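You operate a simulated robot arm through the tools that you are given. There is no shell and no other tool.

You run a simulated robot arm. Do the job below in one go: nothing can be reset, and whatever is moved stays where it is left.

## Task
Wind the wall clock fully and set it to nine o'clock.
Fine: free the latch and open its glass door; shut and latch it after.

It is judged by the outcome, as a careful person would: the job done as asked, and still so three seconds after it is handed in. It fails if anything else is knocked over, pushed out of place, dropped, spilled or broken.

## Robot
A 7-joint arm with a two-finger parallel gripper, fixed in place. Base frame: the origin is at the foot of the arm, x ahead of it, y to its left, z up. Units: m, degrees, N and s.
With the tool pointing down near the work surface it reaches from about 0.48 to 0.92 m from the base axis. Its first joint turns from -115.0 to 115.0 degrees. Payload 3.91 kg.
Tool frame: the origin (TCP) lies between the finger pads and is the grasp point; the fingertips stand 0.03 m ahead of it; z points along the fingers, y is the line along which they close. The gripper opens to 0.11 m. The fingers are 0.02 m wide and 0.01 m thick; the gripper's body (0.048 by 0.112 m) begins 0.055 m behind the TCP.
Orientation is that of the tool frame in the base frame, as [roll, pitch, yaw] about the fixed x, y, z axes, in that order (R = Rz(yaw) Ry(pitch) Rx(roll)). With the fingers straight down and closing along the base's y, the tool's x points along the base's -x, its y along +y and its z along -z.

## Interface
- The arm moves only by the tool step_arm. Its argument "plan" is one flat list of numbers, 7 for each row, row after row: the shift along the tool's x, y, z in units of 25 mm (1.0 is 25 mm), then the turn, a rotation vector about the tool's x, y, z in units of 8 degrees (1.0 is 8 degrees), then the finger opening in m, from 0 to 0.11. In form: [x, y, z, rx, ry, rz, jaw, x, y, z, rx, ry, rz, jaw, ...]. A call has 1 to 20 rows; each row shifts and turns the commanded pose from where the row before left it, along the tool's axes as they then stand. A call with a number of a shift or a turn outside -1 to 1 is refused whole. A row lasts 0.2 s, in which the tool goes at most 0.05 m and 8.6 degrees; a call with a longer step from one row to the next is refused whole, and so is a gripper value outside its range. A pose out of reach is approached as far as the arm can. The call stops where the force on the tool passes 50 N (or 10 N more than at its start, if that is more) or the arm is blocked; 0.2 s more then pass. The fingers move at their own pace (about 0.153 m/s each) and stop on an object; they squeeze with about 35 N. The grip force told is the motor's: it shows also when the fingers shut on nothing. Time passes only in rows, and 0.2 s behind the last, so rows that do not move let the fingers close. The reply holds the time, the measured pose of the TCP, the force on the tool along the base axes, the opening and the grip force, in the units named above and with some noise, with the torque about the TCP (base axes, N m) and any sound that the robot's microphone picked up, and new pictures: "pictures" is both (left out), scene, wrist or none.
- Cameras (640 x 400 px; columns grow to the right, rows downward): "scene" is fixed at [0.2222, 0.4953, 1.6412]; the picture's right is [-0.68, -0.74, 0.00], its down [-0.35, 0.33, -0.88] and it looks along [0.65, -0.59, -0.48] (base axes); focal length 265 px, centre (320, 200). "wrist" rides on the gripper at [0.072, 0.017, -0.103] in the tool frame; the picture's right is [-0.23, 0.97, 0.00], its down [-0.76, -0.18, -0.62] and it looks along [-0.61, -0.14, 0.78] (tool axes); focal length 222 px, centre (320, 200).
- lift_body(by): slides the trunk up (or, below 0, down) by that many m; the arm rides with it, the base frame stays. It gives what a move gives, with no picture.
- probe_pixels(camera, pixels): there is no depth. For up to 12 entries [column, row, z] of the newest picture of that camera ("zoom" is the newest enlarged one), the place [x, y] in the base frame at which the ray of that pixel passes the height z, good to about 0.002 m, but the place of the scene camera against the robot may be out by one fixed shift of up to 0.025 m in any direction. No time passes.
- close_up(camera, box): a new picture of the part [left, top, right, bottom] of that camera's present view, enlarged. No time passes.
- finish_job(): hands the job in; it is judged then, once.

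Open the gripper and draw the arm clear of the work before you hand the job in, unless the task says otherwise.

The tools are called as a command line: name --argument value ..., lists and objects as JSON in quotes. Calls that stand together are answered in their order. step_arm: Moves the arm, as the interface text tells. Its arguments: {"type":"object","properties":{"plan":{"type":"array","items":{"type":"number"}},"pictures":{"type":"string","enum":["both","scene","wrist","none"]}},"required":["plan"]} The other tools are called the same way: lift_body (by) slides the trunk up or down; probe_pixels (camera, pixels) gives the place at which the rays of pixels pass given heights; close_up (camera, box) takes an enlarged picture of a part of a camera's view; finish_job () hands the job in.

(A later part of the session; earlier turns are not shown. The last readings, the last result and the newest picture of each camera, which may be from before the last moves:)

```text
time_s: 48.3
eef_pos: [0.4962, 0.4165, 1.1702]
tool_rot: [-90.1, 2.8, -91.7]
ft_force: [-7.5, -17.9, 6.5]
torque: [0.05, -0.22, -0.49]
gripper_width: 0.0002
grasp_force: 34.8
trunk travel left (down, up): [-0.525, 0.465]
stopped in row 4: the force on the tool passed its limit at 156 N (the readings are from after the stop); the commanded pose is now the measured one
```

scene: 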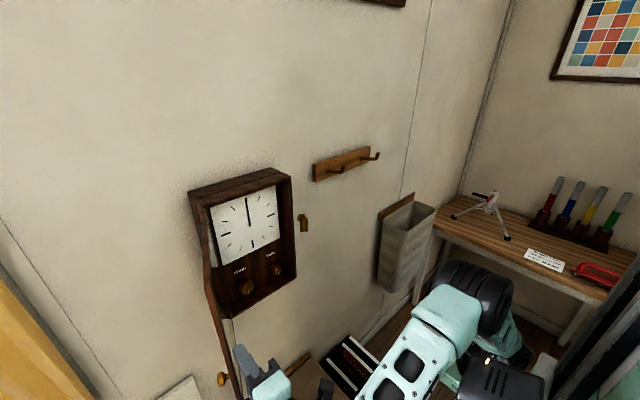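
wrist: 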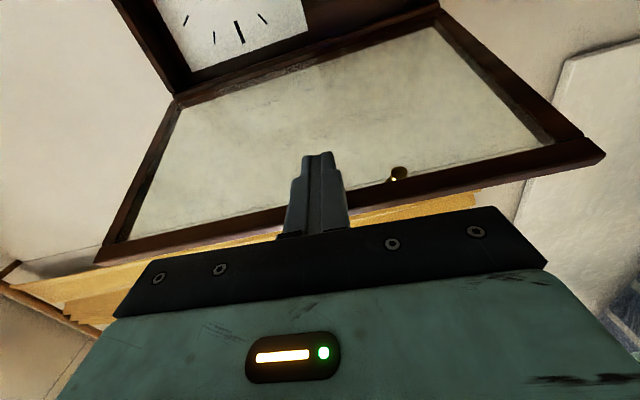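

The door has reached its stop (about 110°). I back off to the right, away from the door, and look at the knobs.

step_arm --plan '[0.6, 0, 0, 0, 0, 0, 0, 0.9, 0, 0, 0, 0, 0, 0, 0.9, 0, 0, 0, 0, 0, 0, 0.9, 0, 0, 0, 0, 0, 0, 0.9, 0.4, 0, 0, 0, 0, 0, 0.9, 0.5, 0, 0, 0, 0, 0]'

close_up --camera "wrist" --box '[220, 0, 476, 160]'

close_up --camera "scene" --box '[170, 150, 330, 400]'

```text
time_s: 49.7
eef_pos: [0.4952, 0.2893, 1.1368]
tool_rot: [-90.4, 2.7, -91.7]
ft_force: [0.1, -0.6, 0.5]
torque: [0.01, 0.01, -0.01]
gripper_width: 0.0
grasp_force: 35.1
trunk travel left (down, up): [-0.525, 0.465]
```

scene: 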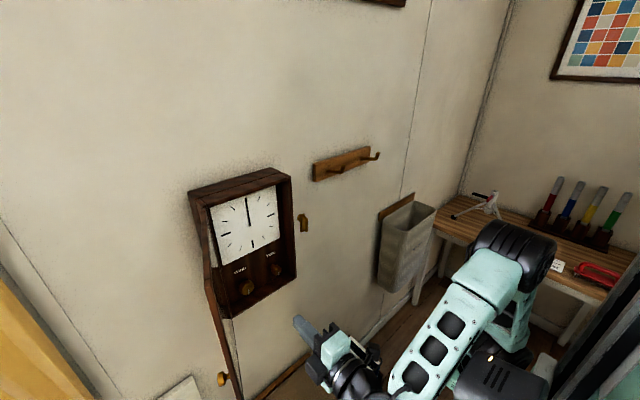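
wrist: 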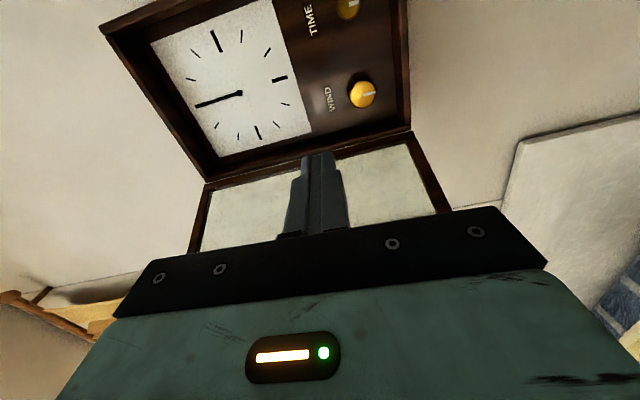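

```text
2.50 times, centred on (348, 80) of wrist
```

zoom: 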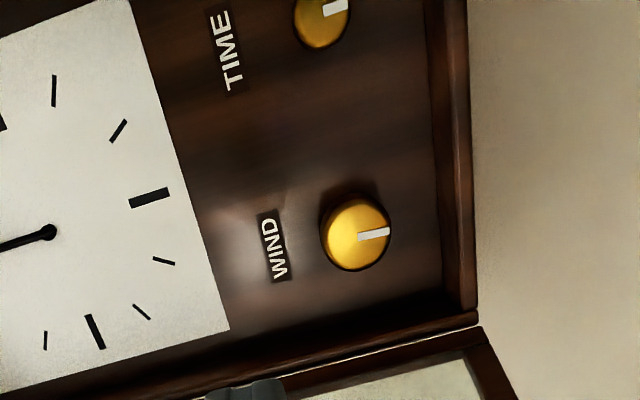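

```text
1.60 times, centred on (250, 275) of scene
```

zoom: 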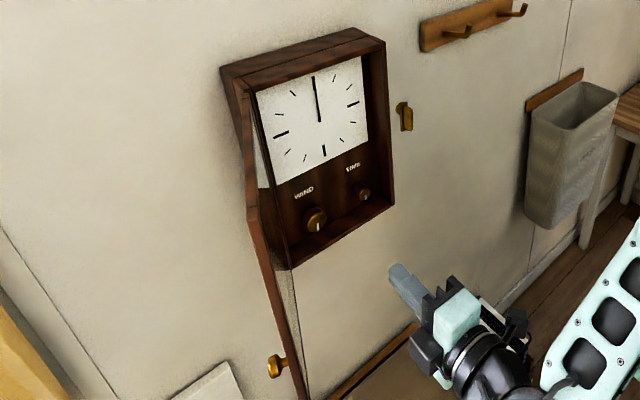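

The door is fully open and out of the way. I probe both knobs in this view to triangulate with the earlier rays.

probe_pixels --camera "wrist" --pixels '[[362, 93, 1.1], [362, 93, 1.09], [362, 93, 1.08], [349, 8, 1.1], [349, 8, 1.09], [349, 8, 1.08], [239, 93, 1.24], [239, 93, 1.25], [239, 93, 1.22]]'

```text
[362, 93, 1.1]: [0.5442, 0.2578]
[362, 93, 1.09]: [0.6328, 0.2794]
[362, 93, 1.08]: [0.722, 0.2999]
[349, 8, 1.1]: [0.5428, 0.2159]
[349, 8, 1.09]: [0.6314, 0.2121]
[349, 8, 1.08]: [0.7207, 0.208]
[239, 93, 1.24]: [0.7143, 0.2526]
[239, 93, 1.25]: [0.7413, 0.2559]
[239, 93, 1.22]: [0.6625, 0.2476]
```

Triangulated: WIND knob at about (0.720, 0.299, 1.080) and TIME knob at about (0.721, 0.208, 1.080). I turn the tool to camera-up (-180°), opening the fingers, as the start of a clockwise winding stroke.

step_arm --plan '[0, 0, 0, 0, -0.21, 0, 0.06, 0, 0, 0, 0, 0, -1, 0.06, 0, 0, 0, 0, 0, -1, 0.06, 0, 0, 0, 0, 0, -1, 0.06, 0, 0, 0, 0, 0, -1, 0.06, 0, 0, 0, 0, 0, -1, 0.06, 0, 0, 0, 0, 0, -1, 0.06, 0, 0, 0, 0, 0, -1, 0.06, 0, 0, 0, 0, 0, -1, 0.06, 0, 0, 0, 0, 0, -1, 0.06, 0, 0, 0, 0, 0, -1, 0.06, 0, 0, 0, 0, 0, -1, 0.06, 0, 0, 0, 0, 0, -0.59, 0.06]'

```text
time_s: 52.5
eef_pos: [0.4933, 0.2925, 1.139]
tool_rot: [146.3, -89.7, 33.9]
ft_force: [0.2, 0.0, -0.2]
torque: [0.02, 0.01, 0.0]
gripper_width: 0.0595
grasp_force: 0.1
trunk travel left (down, up): [-0.525, 0.465]
```

scene: 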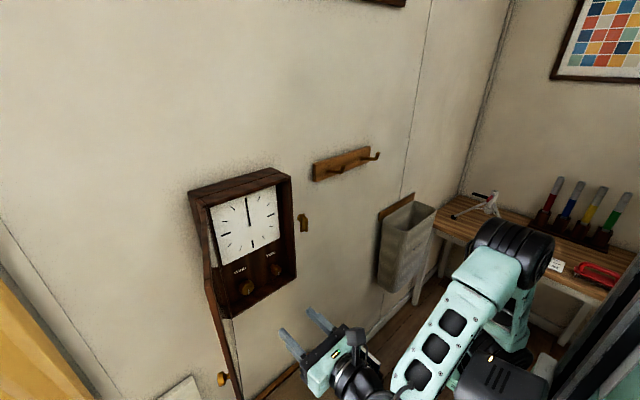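
wrist: 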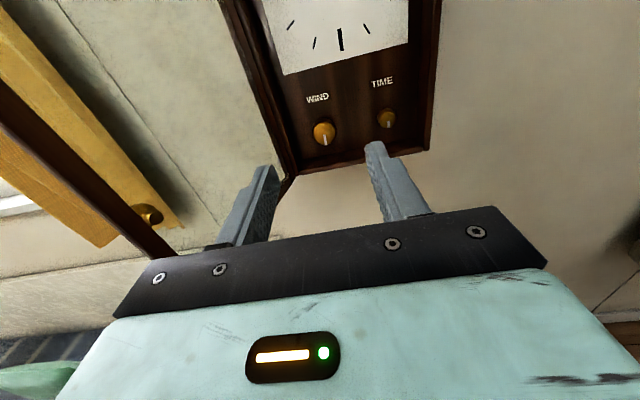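

The view is upright now: WIND knob at (324,132), TIME at (387,118). I move down 59 mm, left 6 mm and forward to just before the case front.

step_arm --plan '[-0.8, -0.1, 0, 0, 0, 0, 0.056, -0.8, -0.16, 0, 0, 0, 0, 0.056, -0.76, 0, 0.9, 0, 0, 0, 0.056, 0, 0, 1, 0, 0, 0, 0.056, 0, 0, 1, 0, 0, 0, 0.056, 0, 0, 1, 0, 0, 0, 0.056, 0, 0, 1, 0, 0, 0, 0.056, 0, 0, 1, 0, 0, 0, 0.056, 0, 0, 0, 0, 0, 0, 0.056]'

close_up --camera "wrist" --box '[200, 80, 440, 230]'

```text
time_s: 54.5
eef_pos: [0.6398, 0.3, 1.0793]
tool_rot: [161.1, -89.6, 19.3]
ft_force: [0.6, -0.1, 0.3]
torque: [-0.01, -0.01, -0.03]
gripper_width: 0.0562
grasp_force: 0.1
trunk travel left (down, up): [-0.525, 0.465]
```

scene: 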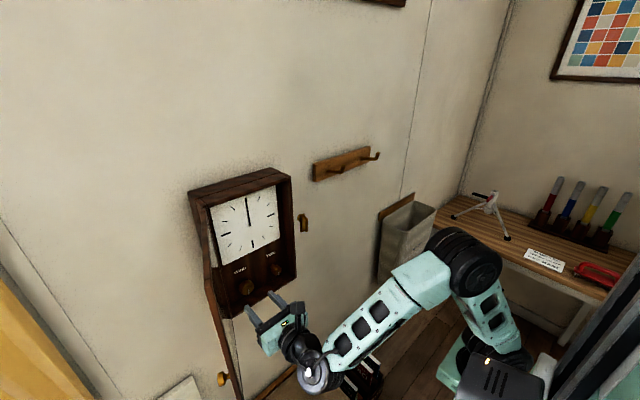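
wrist: 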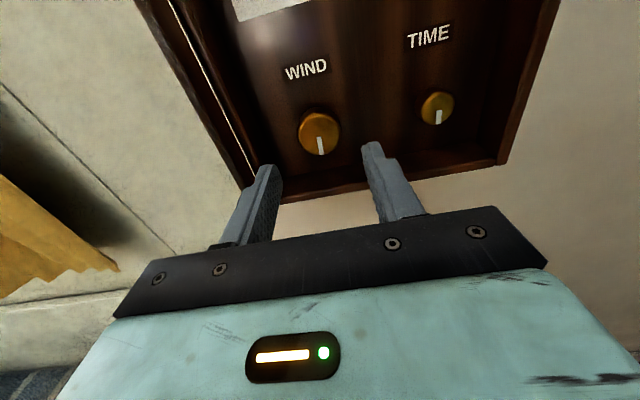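

```text
2.67 times, centred on (320, 155) of wrist
```

zoom: 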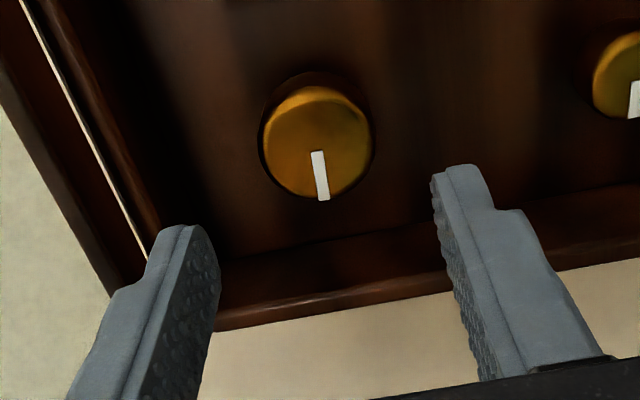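

The knob is exactly on the tool axis (pixel (319,132)). I advance 60 mm so the fingers straddle the WIND knob.

step_arm --plan '[0, 0, 0.8, 0, 0, 0, 0.056, 0, 0, 0.8, 0, 0, 0, 0.056, 0, 0, 0.5, 0, 0, 0, 0.056, 0, 0, 0.3, 0, 0, 0, 0.056, 0, 0, 0, 0, 0, 0, 0.056]'

close_up --camera "wrist" --box '[200, 80, 440, 230]'

```text
time_s: 55.7
eef_pos: [0.7011, 0.3004, 1.08]
tool_rot: [163.1, -89.8, 17.2]
ft_force: [-0.1, 1.0, -0.2]
torque: [-0.01, 0.02, -0.07]
gripper_width: 0.0559
grasp_force: 0.0
trunk travel left (down, up): [-0.525, 0.465]
```

scene: 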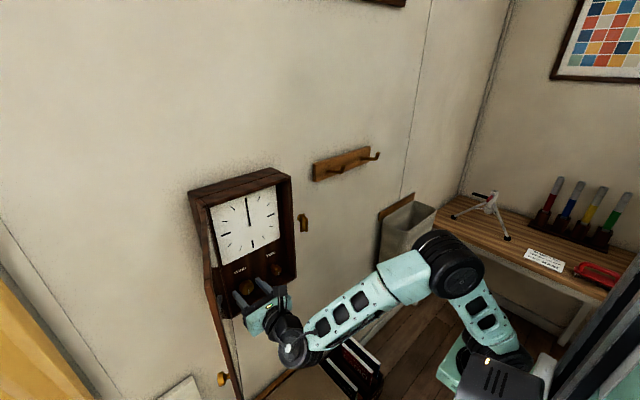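
wrist: 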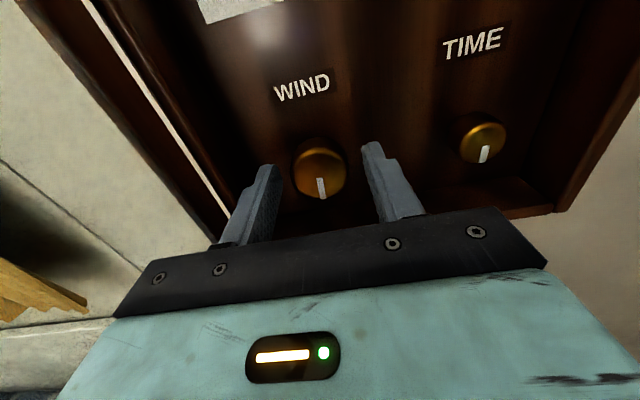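

```text
2.67 times, centred on (320, 155) of wrist
```

zoom: 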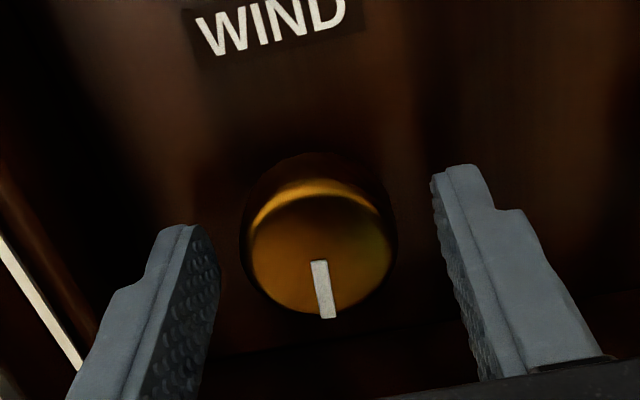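

Fingers straddle the knob. I advance 4 mm more, close, and turn clockwise 16° to feel and listen.

step_arm --plan '[0, 0, 0.16, 0, 0, 0, 0.05, 0, 0, 0, 0, 0, 0, 0.02, 0, 0, 0, 0, 0, 0, 0.0, 0, 0, 0, 0, 0, 0, 0.0, 0, 0, 0, 0, 0, 1, 0.0, 0, 0, 0, 0, 0, 1, 0.0]'

close_up --camera "wrist" --box '[200, 80, 440, 230]'

```text
time_s: 57.1
eef_pos: [0.705, 0.2994, 1.0778]
tool_rot: [-90.9, -74.0, -88.8]
ft_force: [1.2, 0.4, -1.5]
torque: [0.04, -0.49, 0.23]
gripper_width: 0.0376
grasp_force: 45.5
trunk travel left (down, up): [-0.525, 0.465]
```

scene: 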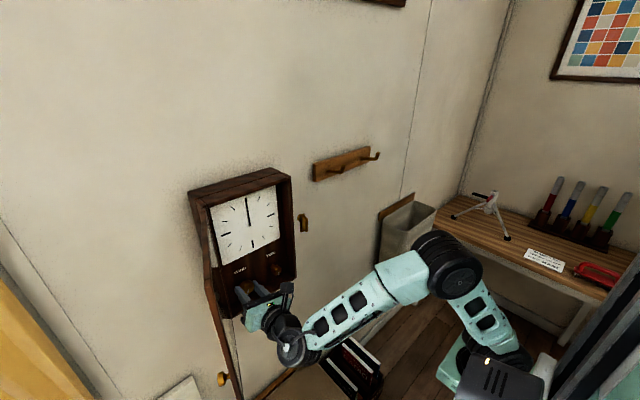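
wrist: 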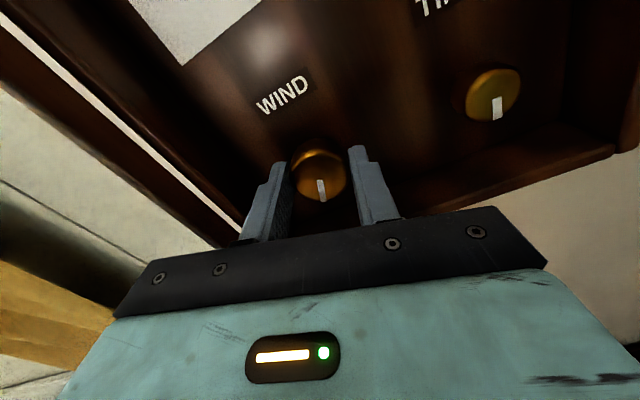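

```text
2.67 times, centred on (320, 155) of wrist
```

zoom: 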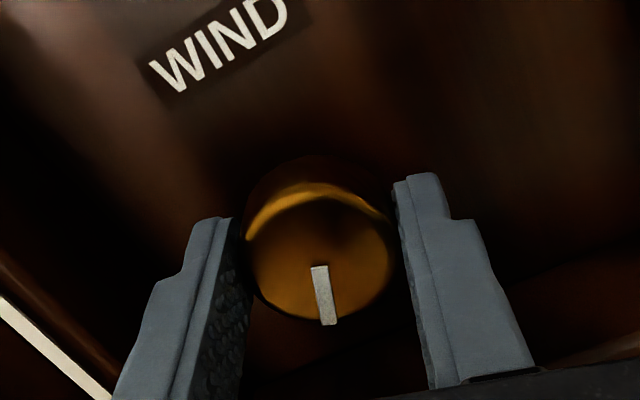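

The knob turns with the tool (its white mark stays put in the wrist view), low torque, no sound yet. I wind on another 80°.

step_arm --plan '[0, 0, 0, 0, 0, 1, 0, 0, 0, 0, 0, 0, 1, 0, 0, 0, 0, 0, 0, 1, 0, 0, 0, 0, 0, 0, 1, 0, 0, 0, 0, 0, 0, 1, 0, 0, 0, 0, 0, 0, 1, 0, 0, 0, 0, 0, 0, 1, 0, 0, 0, 0, 0, 0, 1, 0, 0, 0, 0, 0, 0, 1, 0, 0, 0, 0, 0, 0, 1, 0]'

```text
time_s: 59.3
eef_pos: [0.7039, 0.3003, 1.0814]
tool_rot: [-90.2, 6.1, -89.7]
ft_force: [26.0, 18.8, 16.9]
torque: [-0.04, -0.25, 0.42]
gripper_width: 0.0376
grasp_force: 45.0
trunk travel left (down, up): [-0.525, 0.465]
```

scene: 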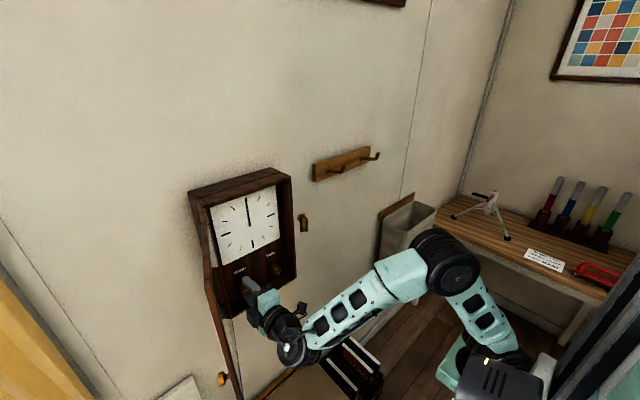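
wrist: 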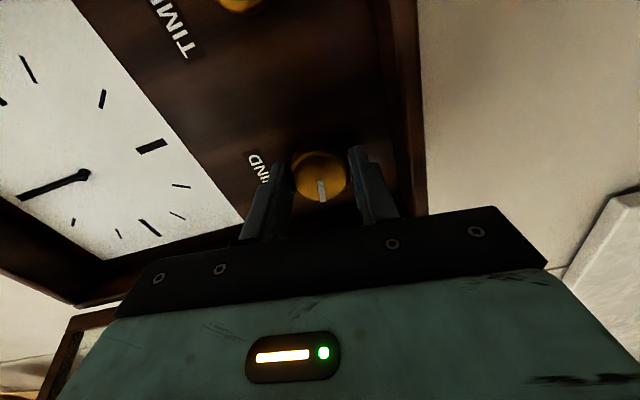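

The mark still follows; some side load has built up (about 36 N), so I relieve it by about 1 mm in the force direction and keep winding.

step_arm --plan '[-0.05, -0.05, 0.06, 0, 0, 0, 0, 0, 0, 0, 0, 0, 1, 0, 0, 0, 0, 0, 0, 1, 0, 0, 0, 0, 0, 0, 1, 0, 0, 0, 0, 0, 0, 1, 0]' --pictures "none"

```text
time_s: 60.5
eef_pos: [0.7042, 0.2992, 1.0801]
tool_rot: [-90.4, 38.0, -90.0]
ft_force: [-17.9, -8.8, 2.5]
torque: [0.02, -0.95, 0.18]
gripper_width: 0.0376
grasp_force: 44.6
trunk travel left (down, up): [-0.525, 0.465]
```

Loads are fine. I wind on by 64° more.

step_arm --plan '[0, 0, -0.03, 0, 0, 1, 0, 0, 0, 0, 0, 0, 1, 0, 0, 0, 0, 0, 0, 1, 0, 0, 0, 0, 0, 0, 1, 0, 0, 0, 0, 0, 0, 1, 0, 0, 0, 0, 0, 0, 1, 0, 0, 0, 0, 0, 0, 1, 0, 0, 0, 0, 0, 0, 1, 0]'

```text
time_s: 62.3
eef_pos: [0.7037, 0.3001, 1.0799]
tool_rot: [91.8, 77.9, 92.0]
ft_force: [-22.2, -17.9, -11.3]
torque: [0.04, -0.24, -0.58]
gripper_width: 0.0373
grasp_force: 45.1
trunk travel left (down, up): [-0.525, 0.465]
```

scene: 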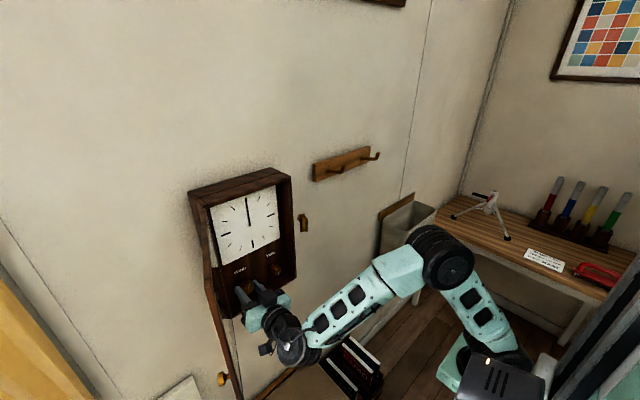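
wrist: 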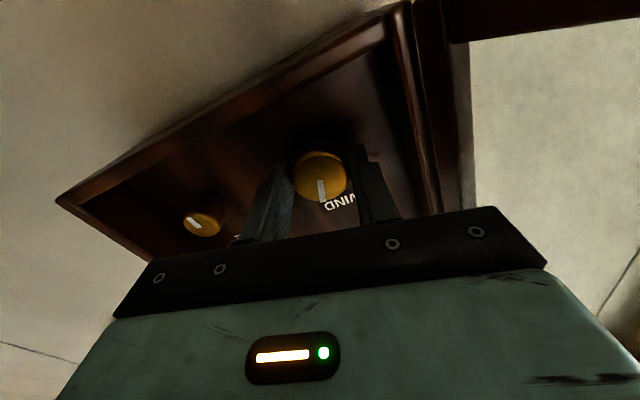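

The knob has turned about 190° with no stop. I take the last 24° of this stroke, then release.

step_arm --plan '[0, 0, -0.03, 0, 0, 1, 0, 0, 0, 0, 0, 0, 1, 0, 0, 0, 0, 0, 0, 1, 0, 0, 0, 0, 0, 0, 0, 0]' --pictures "wrist"

```text
time_s: 63.3
eef_pos: [0.7054, 0.3005, 1.0803]
tool_rot: [90.5, 53.9, 90.6]
ft_force: [-7.3, -20.5, -9.6]
torque: [0.02, 0.69, 0.17]
gripper_width: 0.0376
grasp_force: 44.8
trunk travel left (down, up): [-0.525, 0.465]
```

wrist: 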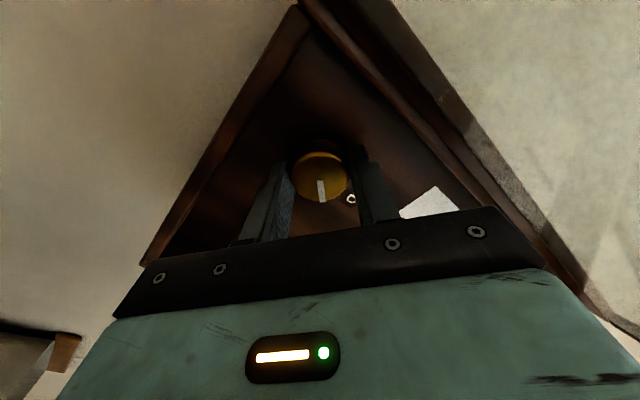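

Release, retract 28 mm (tips just clear of the knob), and rotate back for the next stroke.

step_arm --plan '[0, 0, 0, 0, 0, 0, 0.048, 0, 0, 0, 0, 0, 0, 0.048, 0, 0, -0.6, 0, 0, 0, 0.048, 0, 0, -0.55, 0, 0, 0, 0.048, 0, 0, 0, 0, 0, -1, 0.048, 0, 0, 0, 0, 0, -1, 0.048, 0, 0, 0, 0, 0, -1, 0.048, 0, 0, 0, 0, 0, -1, 0.048, 0, 0, 0, 0, 0, -1, 0.048, 0, 0, 0, 0, 0, -1, 0.048, 0, 0, 0, 0, 0, -1, 0.048, 0, 0, 0, 0, 0, -1, 0.048, 0, 0, 0, 0, 0, -1, 0.048, 0, 0, 0, 0, 0, -1, 0.048, 0, 0, 0, 0, 0, -1, 0.048, 0, 0, 0, 0, 0, -1, 0.048, 0, 0, 0, 0, 0, -1, 0.048, 0, 0, 0, 0, 0, -1, 0.048, 0, 0, 0, 0, 0, -1, 0.048, 0, 0, 0, 0, 0, -1, 0.048]'

```text
time_s: 67.5
eef_pos: [0.676, 0.3022, 1.0798]
tool_rot: [-90.2, -2.2, -89.7]
ft_force: [0.7, -0.6, -0.7]
torque: [0.01, 0.0, 0.01]
gripper_width: 0.048
grasp_force: 0.0
trunk travel left (down, up): [-0.525, 0.465]
```

scene: 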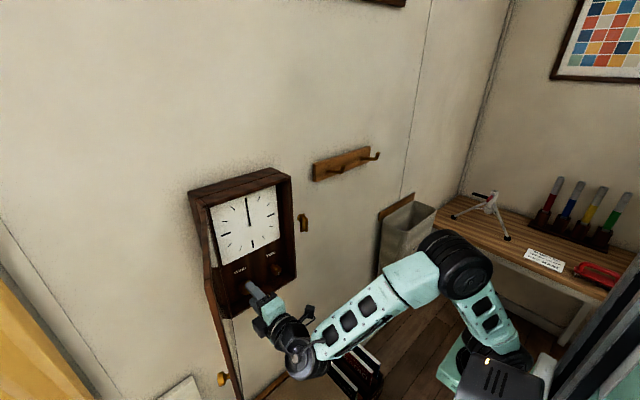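
wrist: 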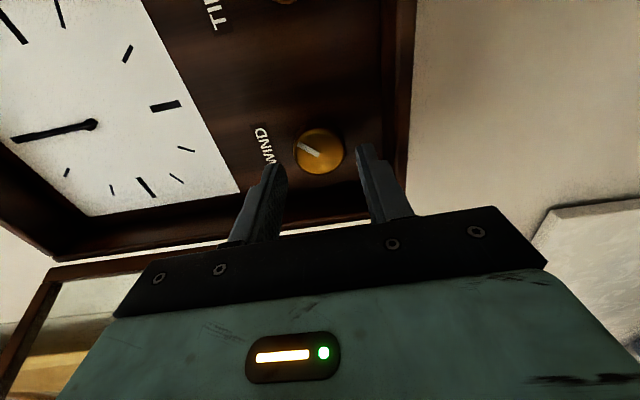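

The knob stayed where I left it (mark now at about 1 o'clock). I look closely for any wind indicator before the next stroke.

close_up --camera "wrist" --box '[200, 60, 440, 210]'

close_up --camera "scene" --box '[180, 160, 308, 330]'

```text
2.67 times, centred on (320, 135) of wrist
```

zoom: 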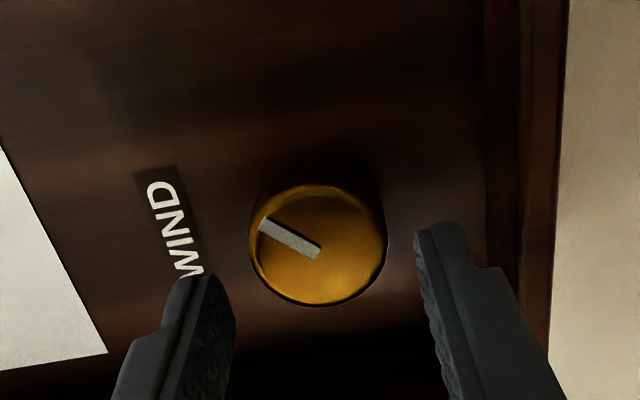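

```text
2.35 times, centred on (244, 245) of scene
```

zoom: 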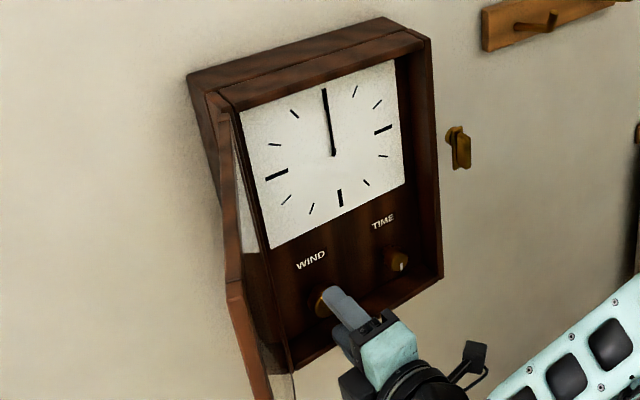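

No indicator is visible, so I rely on feeling the stop. I rotate further back to about -204°, re-engage and grip.

step_arm --plan '[0, 0, 0, 0, 0, -1, 0.048, 0, 0, 0, 0, 0, -1, 0.048, 0, 0, 0, 0, 0, -1, 0.048, 0, 0, 0, 0, 0, -1, 0.048, 0, 0, 0, 0, 0, -1, 0.048, 0, 0, 0, 0, 0, -1, 0.048, 0, 0, 0, 0, 0, -1, 0.048, 0, 0, 0, 0, 0, -1, 0.048, 0, 0, 0, 0, 0, -1, 0.048, 0, 0, 0, 0, 0, -1, 0.048, 0, 0, 0, 0, 0, -1, 0.048, 0, 0, 0, 0, 0, -1, 0.048, 0, 0, 0, 0, 0, -1, 0.048, 0, 0, 0, 0, 0, -1, 0.048, 0, 0, 0, 0, 0, 0, 0.048]'

```text
time_s: 70.7
eef_pos: [0.6755, 0.301, 1.0797]
tool_rot: [90.7, -65.8, 89.7]
ft_force: [-0.6, 0.6, -0.3]
torque: [-0.04, 0.02, 0.02]
gripper_width: 0.048
grasp_force: 0.0
trunk travel left (down, up): [-0.525, 0.465]
```

scene: 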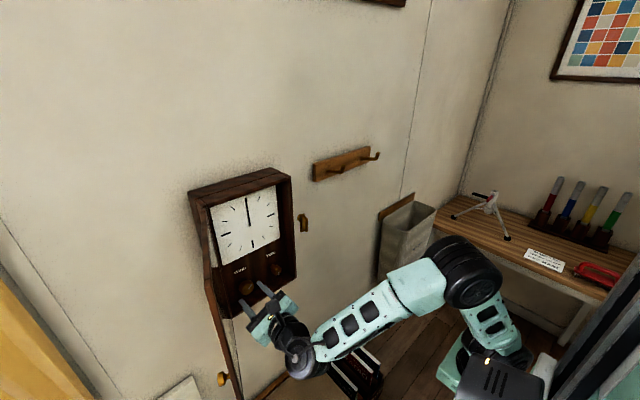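
wrist: 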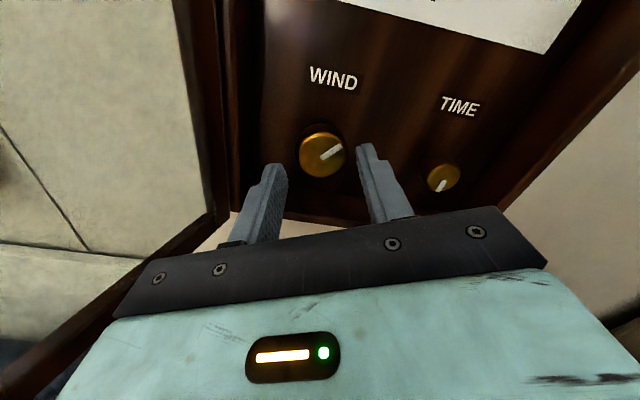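

Aligned at -204°. I re-engage, grip, and start the second clockwise stroke (15 rows, 120°).

step_arm --plan '[0, 0, 0.58, 0, 0, 0, 0.048, 0, 0, 0.56, 0, 0, 0, 0.048, 0, 0, 0, 0, 0, 0, 0.03, 0, 0, 0, 0, 0, 0, 0.0, 0, 0, 0, 0, 0, 0, 0.0, 0, 0, 0, 0, 0, 1, 0, 0, 0, 0, 0, 0, 1, 0, 0, 0, 0, 0, 0, 1, 0, 0, 0, 0, 0, 0, 1, 0, 0, 0, 0, 0, 0, 1, 0, 0, 0, 0, 0, 0, 1, 0, 0, 0, 0, 0, 0, 1, 0, 0, 0, 0, 0, 0, 1, 0, 0, 0, 0, 0, 0, 1, 0, 0, 0, 0, 0, 0, 1, 0, 0, 0, 0, 0, 0, 1, 0, 0, 0, 0, 0, 0, 1, 0, 0, 0, 0, 0, 0, 1, 0, 0, 0, 0, 0, 0, 1, 0]' --pictures "wrist"

```text
time_s: 74.7
eef_pos: [0.7038, 0.2999, 1.0798]
tool_rot: [-90.3, -1.9, -89.7]
ft_force: [-5.6, -26.5, -6.2]
torque: [-0.02, -0.46, 0.34]
gripper_width: 0.0369
grasp_force: 45.3
trunk travel left (down, up): [-0.525, 0.465]
```

wrist: 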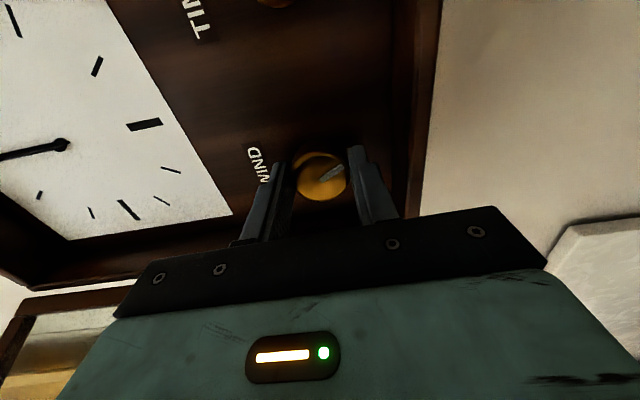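

The knob keeps turning with the tool. I relieve the -y side load slightly and continue.

step_arm --plan '[0.05, 0.02, 0, 0, 0, 1, 0, 0, 0, 0, 0, 0, 1, 0, 0, 0, 0, 0, 0, 1, 0, 0, 0, 0, 0, 0, 1, 0, 0, 0, 0, 0, 0, 1, 0, 0, 0, 0, 0, 0, 1, 0, 0, 0, 0, 0, 0, 1, 0, 0, 0, 0, 0, 0, 1, 0, 0, 0, 0, 0, 0, 1, 0, 0, 0, 0, 0, 0, 1, 0]' --pictures "wrist"

```text
time_s: 76.9
eef_pos: [0.7033, 0.3005, 1.0798]
tool_rot: [-91.4, 78.0, -91.0]
ft_force: [0.2, -5.0, 2.8]
torque: [-0.78, -0.38, -0.6]
gripper_width: 0.037
grasp_force: 44.7
trunk travel left (down, up): [-0.525, 0.465]
```

wrist: 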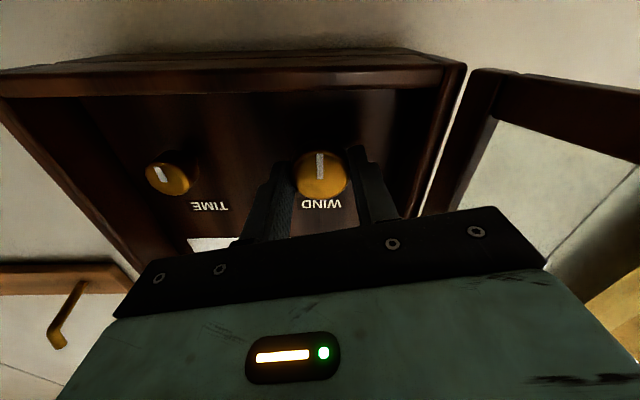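

The torque has risen to -0.78 N m and the mark has slipped relative to the fingers, which suggests the winding stop. I zoom in to check the mark's position.

close_up --camera "wrist" --box '[200, 100, 440, 250]'

close_up --camera "wrist" --box '[130, 130, 226, 220]'

```text
2.67 times, centred on (320, 175) of wrist
```

zoom: 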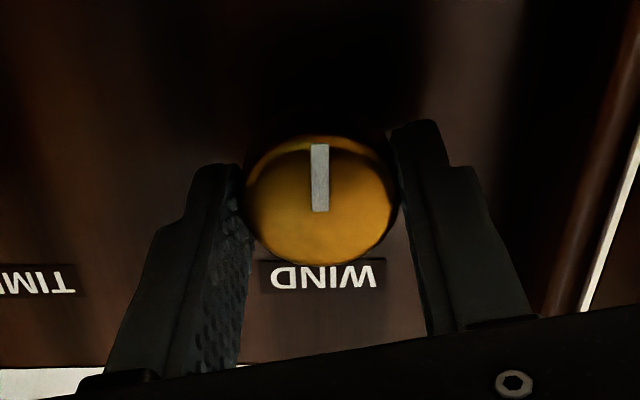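

```text
4.44 times, centred on (178, 175) of wrist
```

zoom: 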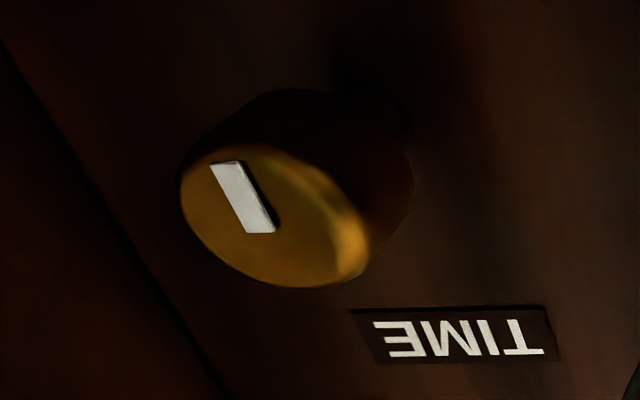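

The mark is at 6 o'clock again, i.e. one full turn. I turn 16° more to test whether it is a firm stop.

step_arm --plan '[0, 0, 0, 0, 0, 1, 0, 0, 0, 0, 0, 0, 1, 0]' --pictures "wrist"

close_up --camera "wrist" --box '[200, 100, 440, 250]'

```text
time_s: 77.5
eef_pos: [0.7034, 0.3, 1.0795]
tool_rot: [94.0, 85.9, 94.3]
ft_force: [-3.1, -6.3, 2.2]
torque: [-0.57, -0.17, -0.39]
gripper_width: 0.0378
grasp_force: 44.9
trunk travel left (down, up): [-0.525, 0.465]
```

wrist: 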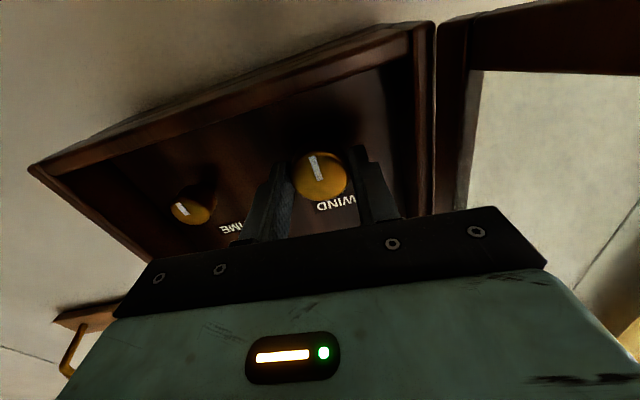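

```text
2.67 times, centred on (320, 175) of wrist
```

zoom: 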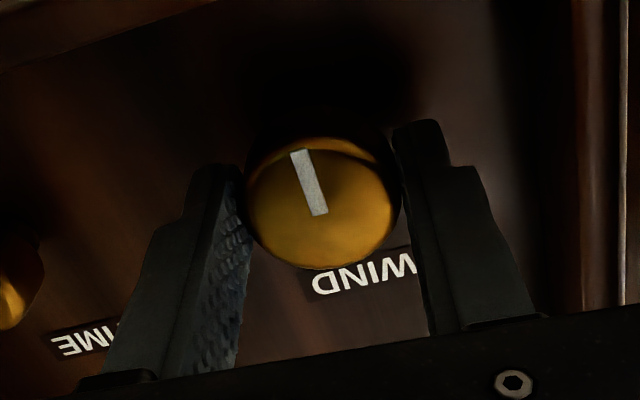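

Firm stop: the mark stays square to the WIND lettering while the fingers slip, so the clock is fully wound after one turn. I release and retract clear, then check the mark.

step_arm --plan '[0, 0, 0, 0, 0, 0, 0.048, 0, 0, 0, 0, 0, 0, 0.048, 0, 0, -0.6, 0, 0, 0, 0.048, 0, 0, -0.8, 0, 0, 0, 0.048, 0, 0, -0.8, 0, 0, 0, 0.048, 0, 0, -0.8, 0, 0, 0, 0.048]'

close_up --camera "wrist" --box '[120, 60, 440, 260]'

close_up --camera "scene" --box '[180, 160, 308, 330]'

```text
time_s: 78.9
eef_pos: [0.6277, 0.3, 1.0787]
tool_rot: [94.5, 86.1, 94.7]
ft_force: [0.7, 0.1, 0.2]
torque: [0.0, -0.04, -0.01]
gripper_width: 0.0479
grasp_force: 0.0
trunk travel left (down, up): [-0.525, 0.465]
```

scene: 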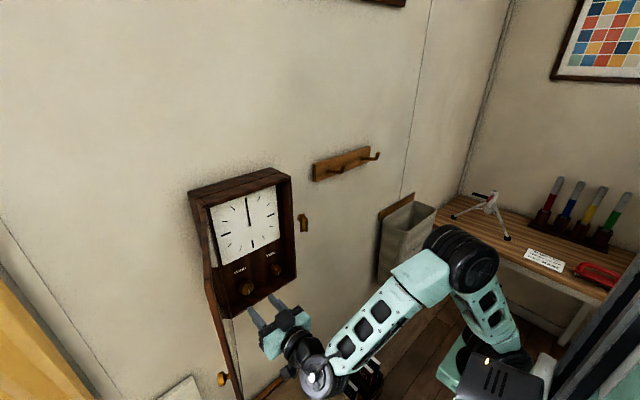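
wrist: 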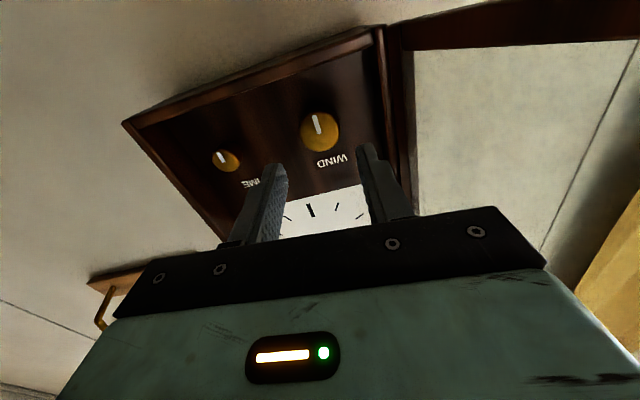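

```text
2.00 times, centred on (280, 160) of wrist
```

zoom: 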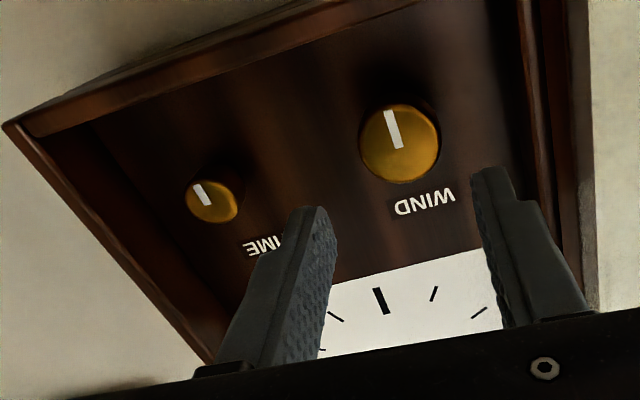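

```text
2.35 times, centred on (244, 245) of scene
```

zoom: 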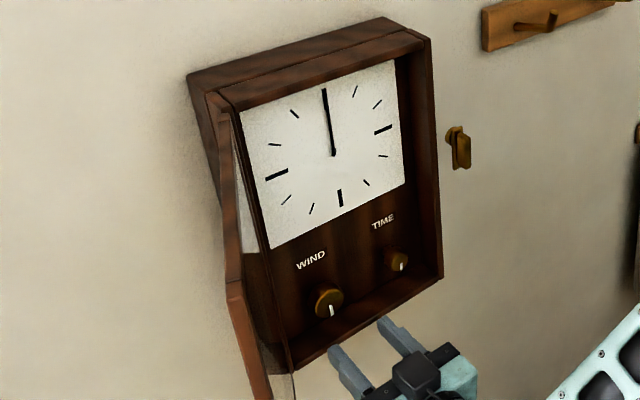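

WIND mark sits at 6 o'clock after the full turn, hand still at 12. Next the TIME knob: I shift right 92 mm and rotate back to begin a clockwise (forward) stroke.

step_arm --plan '[0, -0.92, 0, 0, 0, 0, 0.044, 0, -0.92, 0, 0, 0, 0, 0.044, 0, -0.92, 0, 0, 0, 0, 0.044, 0, -0.92, 0, 0, 0, 0, 0.044, 0, 0, 0, 0, 0, -1, 0.044, 0, 0, 0, 0, 0, -1, 0.044, 0, 0, 0, 0, 0, -1, 0.044, 0, 0, 0, 0, 0, -1, 0.044, 0, 0, 0, 0, 0, -1, 0.044, 0, 0, 0, 0, 0, -1, 0.044, 0, 0, 0, 0, 0, -1, 0.044, 0, 0, 0, 0, 0, -1, 0.044, 0, 0, 0, 0, 0, -1, 0.044, 0, 0, 0, 0, 0, -1, 0.044, 0, 0, 0, 0, 0, -1, 0.044, 0, 0, 0, 0, 0, -1, 0.044, 0, 0, 0, 0, 0, -1, 0.044, 0, 0, 0, 0, 0, -1, 0.044, 0, 0, 0, 0, 0, -1, 0.044, 0, 0, 0, 0, 0, -1, 0.044]' --pictures "none"

step_arm --plan '[0, 0, 0, 0, 0, -1, 0.044, 0, 0, 0, 0, 0, -1, 0.044, 0, 0, 0, 0, 0, -1, 0.044, 0, 0, 0, 0, 0, -1, 0.044, 0, 0, 0, 0, 0, -1, 0.044, 0, 0, 0, 0, 0, -1, 0.044, 0, 0, 0, 0, 0, -1, 0.044, 0, 0, 0, 0, 0, 0, 0.044]'

close_up --camera "wrist" --box '[200, 60, 440, 210]'

```text
time_s: 83.1
eef_pos: [0.6292, 0.2085, 1.0747]
tool_rot: [-90.3, -34.3, -89.5]
ft_force: [0.6, -0.6, -0.5]
torque: [0.05, -0.02, 0.02]
gripper_width: 0.0438
grasp_force: 0.1
trunk travel left (down, up): [-0.525, 0.465]
```

```text
time_s: 84.9
eef_pos: [0.6283, 0.2078, 1.0743]
tool_rot: [150.4, -89.7, 29.8]
ft_force: [-0.4, -0.4, -0.3]
torque: [0.02, -0.01, -0.02]
gripper_width: 0.0437
grasp_force: 0.1
trunk travel left (down, up): [-0.525, 0.465]
```

scene: 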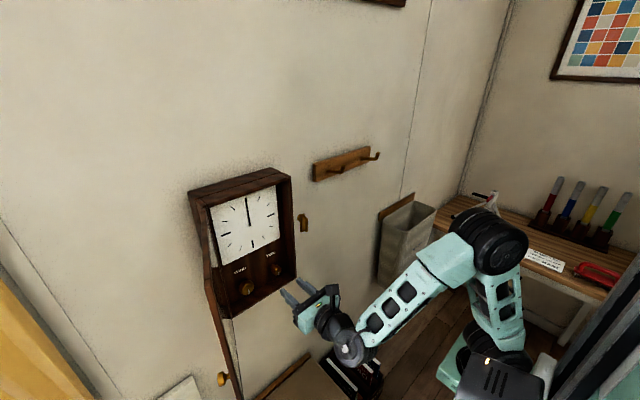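
wrist: 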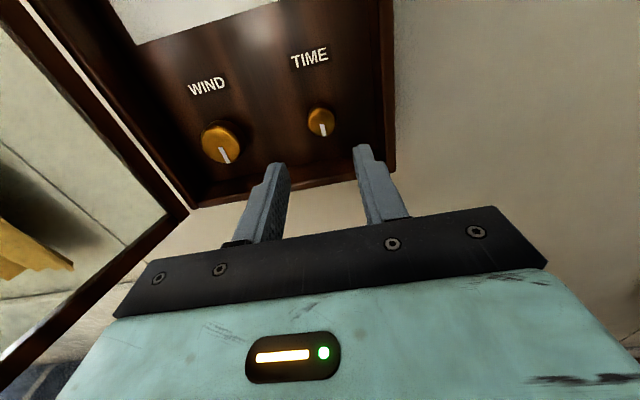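

```text
2.67 times, centred on (320, 135) of wrist
```

zoom: 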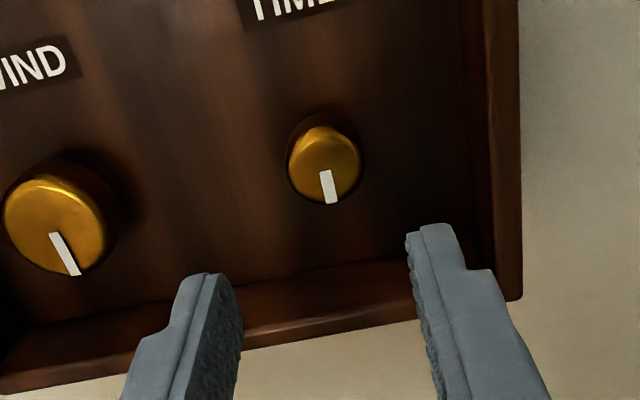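

The TIME knob appears slightly above and right of the axis, (322,121). I correct 5 mm up and 3.5 mm right and go forward part-way to re-check.

step_arm --plan '[0.2, 0.14, 0.6, 0, 0, 0, 0.044, 0, 0, 0.6, 0, 0, 0, 0.044, 0, 0, 0.4, 0, 0, 0, 0.044, 0, 0, 0, 0, 0, 0, 0.044]' --pictures "wrist"

close_up --camera "wrist" --box '[200, 60, 440, 210]'

```text
time_s: 85.9
eef_pos: [0.6684, 0.2044, 1.0778]
tool_rot: [166.9, -89.7, 13.4]
ft_force: [-0.5, -0.5, -0.1]
torque: [-0.02, 0.02, -0.04]
gripper_width: 0.0439
grasp_force: 0.0
trunk travel left (down, up): [-0.525, 0.465]
```

wrist: 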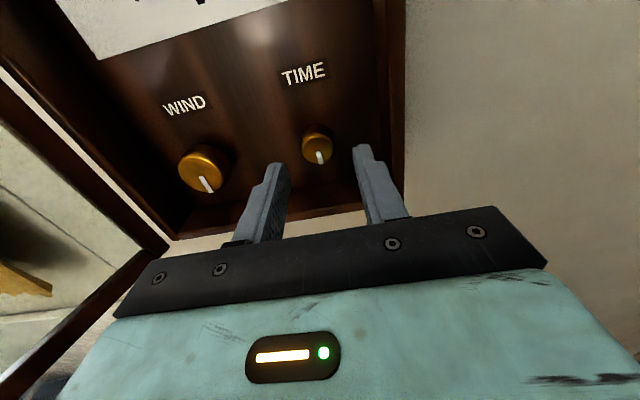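

```text
2.67 times, centred on (320, 135) of wrist
```

zoom: 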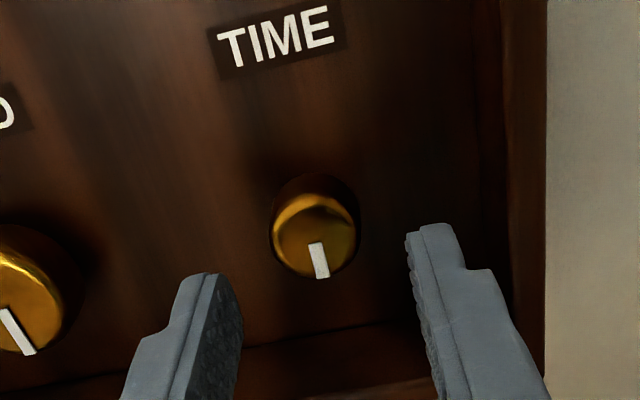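

Now aligned within 1 mm. I advance 35 mm, grip the TIME knob, and turn it clockwise 24° to see how the hand responds.

step_arm --plan '[0, 0, 0.7, 0, 0, 0, 0.044, 0, -0.03, 0.7, 0, 0, 0, 0.044, 0, 0, 0, 0, 0, 0, 0.03, 0, 0, 0, 0, 0, 0, 0.0, 0, 0, 0, 0, 0, 0, 0.0, 0, 0, 0, 0, 0, 1, 0.0, 0, 0, 0, 0, 0, 1, 0.0, 0, 0, 0, 0, 0, 1, 0.0]'

close_up --camera "scene" --box '[180, 160, 308, 330]'

close_up --camera "wrist" --box '[200, 80, 440, 230]'

```text
time_s: 87.7
eef_pos: [0.7022, 0.2056, 1.0789]
tool_rot: [-90.4, -65.9, -89.3]
ft_force: [-4.1, 1.6, 5.1]
torque: [0.01, -0.17, -0.42]
gripper_width: 0.0258
grasp_force: 44.4
trunk travel left (down, up): [-0.525, 0.465]
```

scene: 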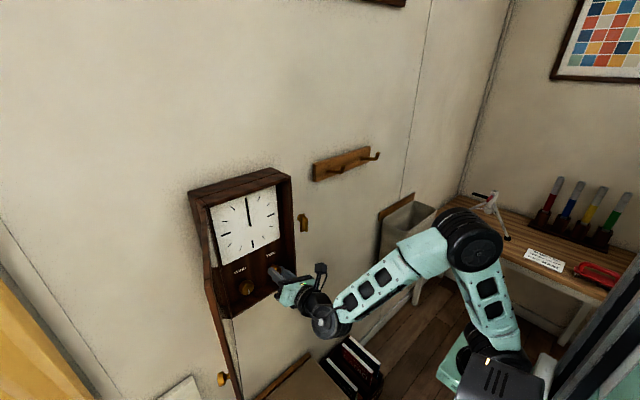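
wrist: 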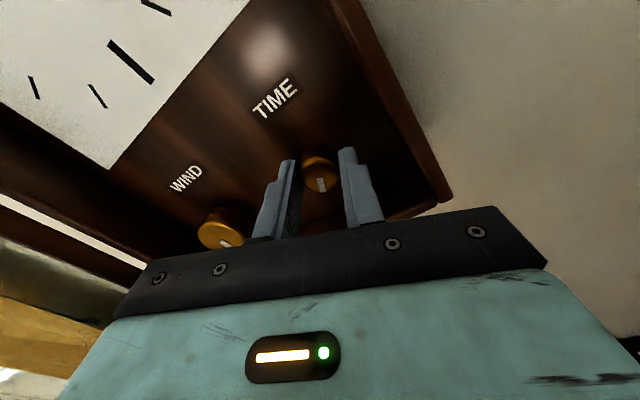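

```text
2.35 times, centred on (244, 245) of scene
```

zoom: 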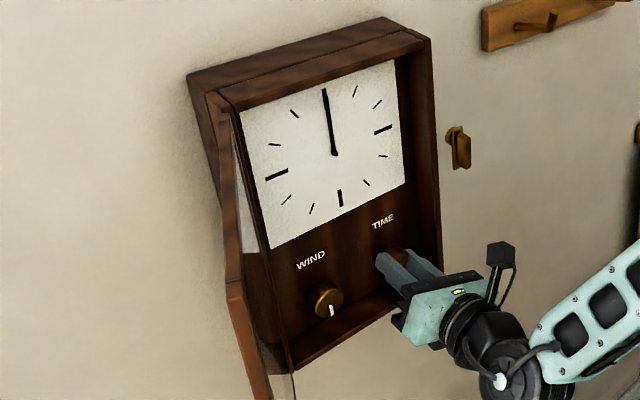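

```text
2.67 times, centred on (320, 155) of wrist
```

zoom: 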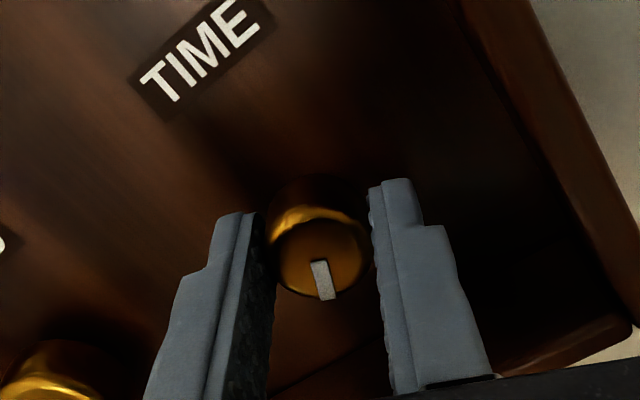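

The knob turned but the hand moved little, so I zoom on the dial.

close_up --camera "scene" --box '[205, 180, 285, 265]'

```text
4.71 times, centred on (245, 222) of scene
```

zoom: 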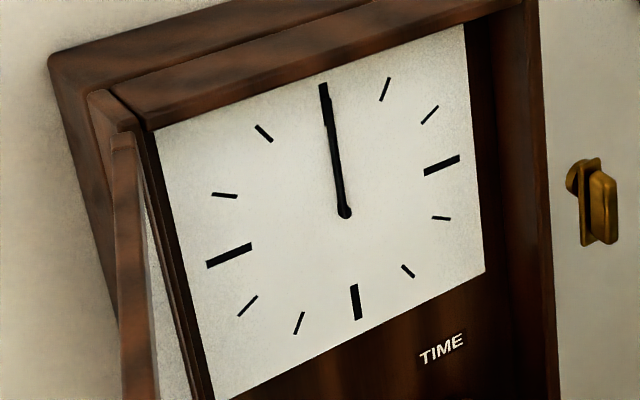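

The hand seems to have shifted only a degree or two clockwise off the 12 mark, so the knob is geared down. I turn 80° more to measure the ratio.

step_arm --plan '[0, 0, 0, 0, 0, 1, 0, 0, 0, 0, 0, 0, 1, 0, 0, 0, 0, 0, 0, 1, 0, 0, 0, 0, 0, 0, 1, 0, 0, 0, 0, 0, 0, 1, 0, 0, 0, 0, 0, 0, 1, 0, 0, 0, 0, 0, 0, 1, 0, 0, 0, 0, 0, 0, 1, 0, 0, 0, 0, 0, 0, 1, 0, 0, 0, 0, 0, 0, 1, 0]'

close_up --camera "scene" --box '[205, 180, 285, 265]'

close_up --camera "wrist" --box '[0, 0, 400, 250]'

```text
time_s: 89.9
eef_pos: [0.7035, 0.2064, 1.0798]
tool_rot: [-90.1, 14.1, -89.6]
ft_force: [-4.6, 13.2, 18.1]
torque: [0.01, -0.78, 1.02]
gripper_width: 0.0259
grasp_force: 44.9
trunk travel left (down, up): [-0.525, 0.465]
```

scene: 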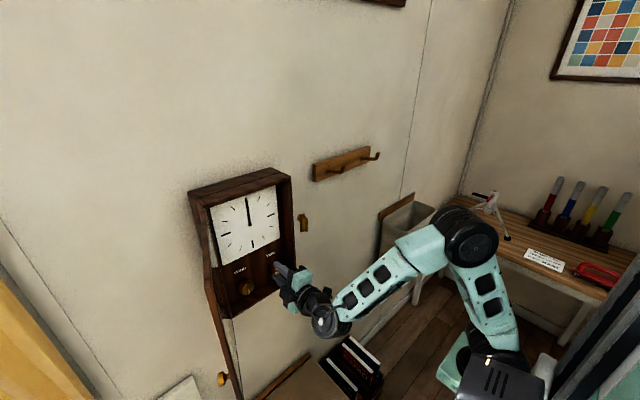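
wrist: 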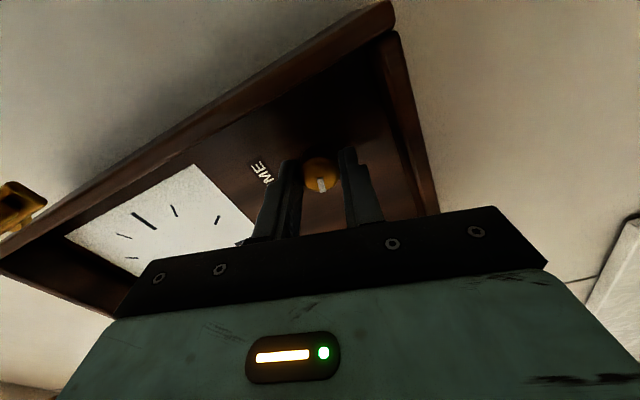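

```text
4.71 times, centred on (245, 222) of scene
```

zoom: 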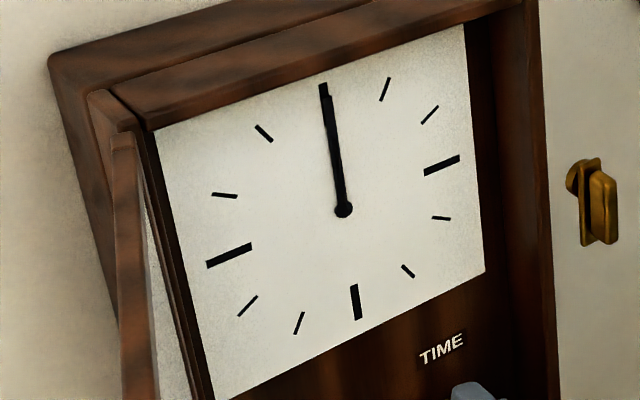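

```text
1.60 times, centred on (200, 125) of wrist
```

zoom: 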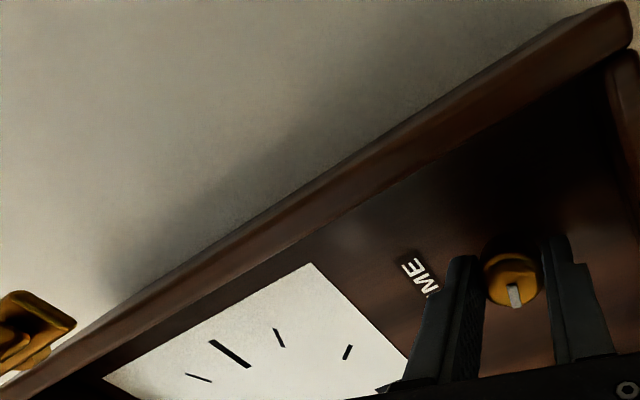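

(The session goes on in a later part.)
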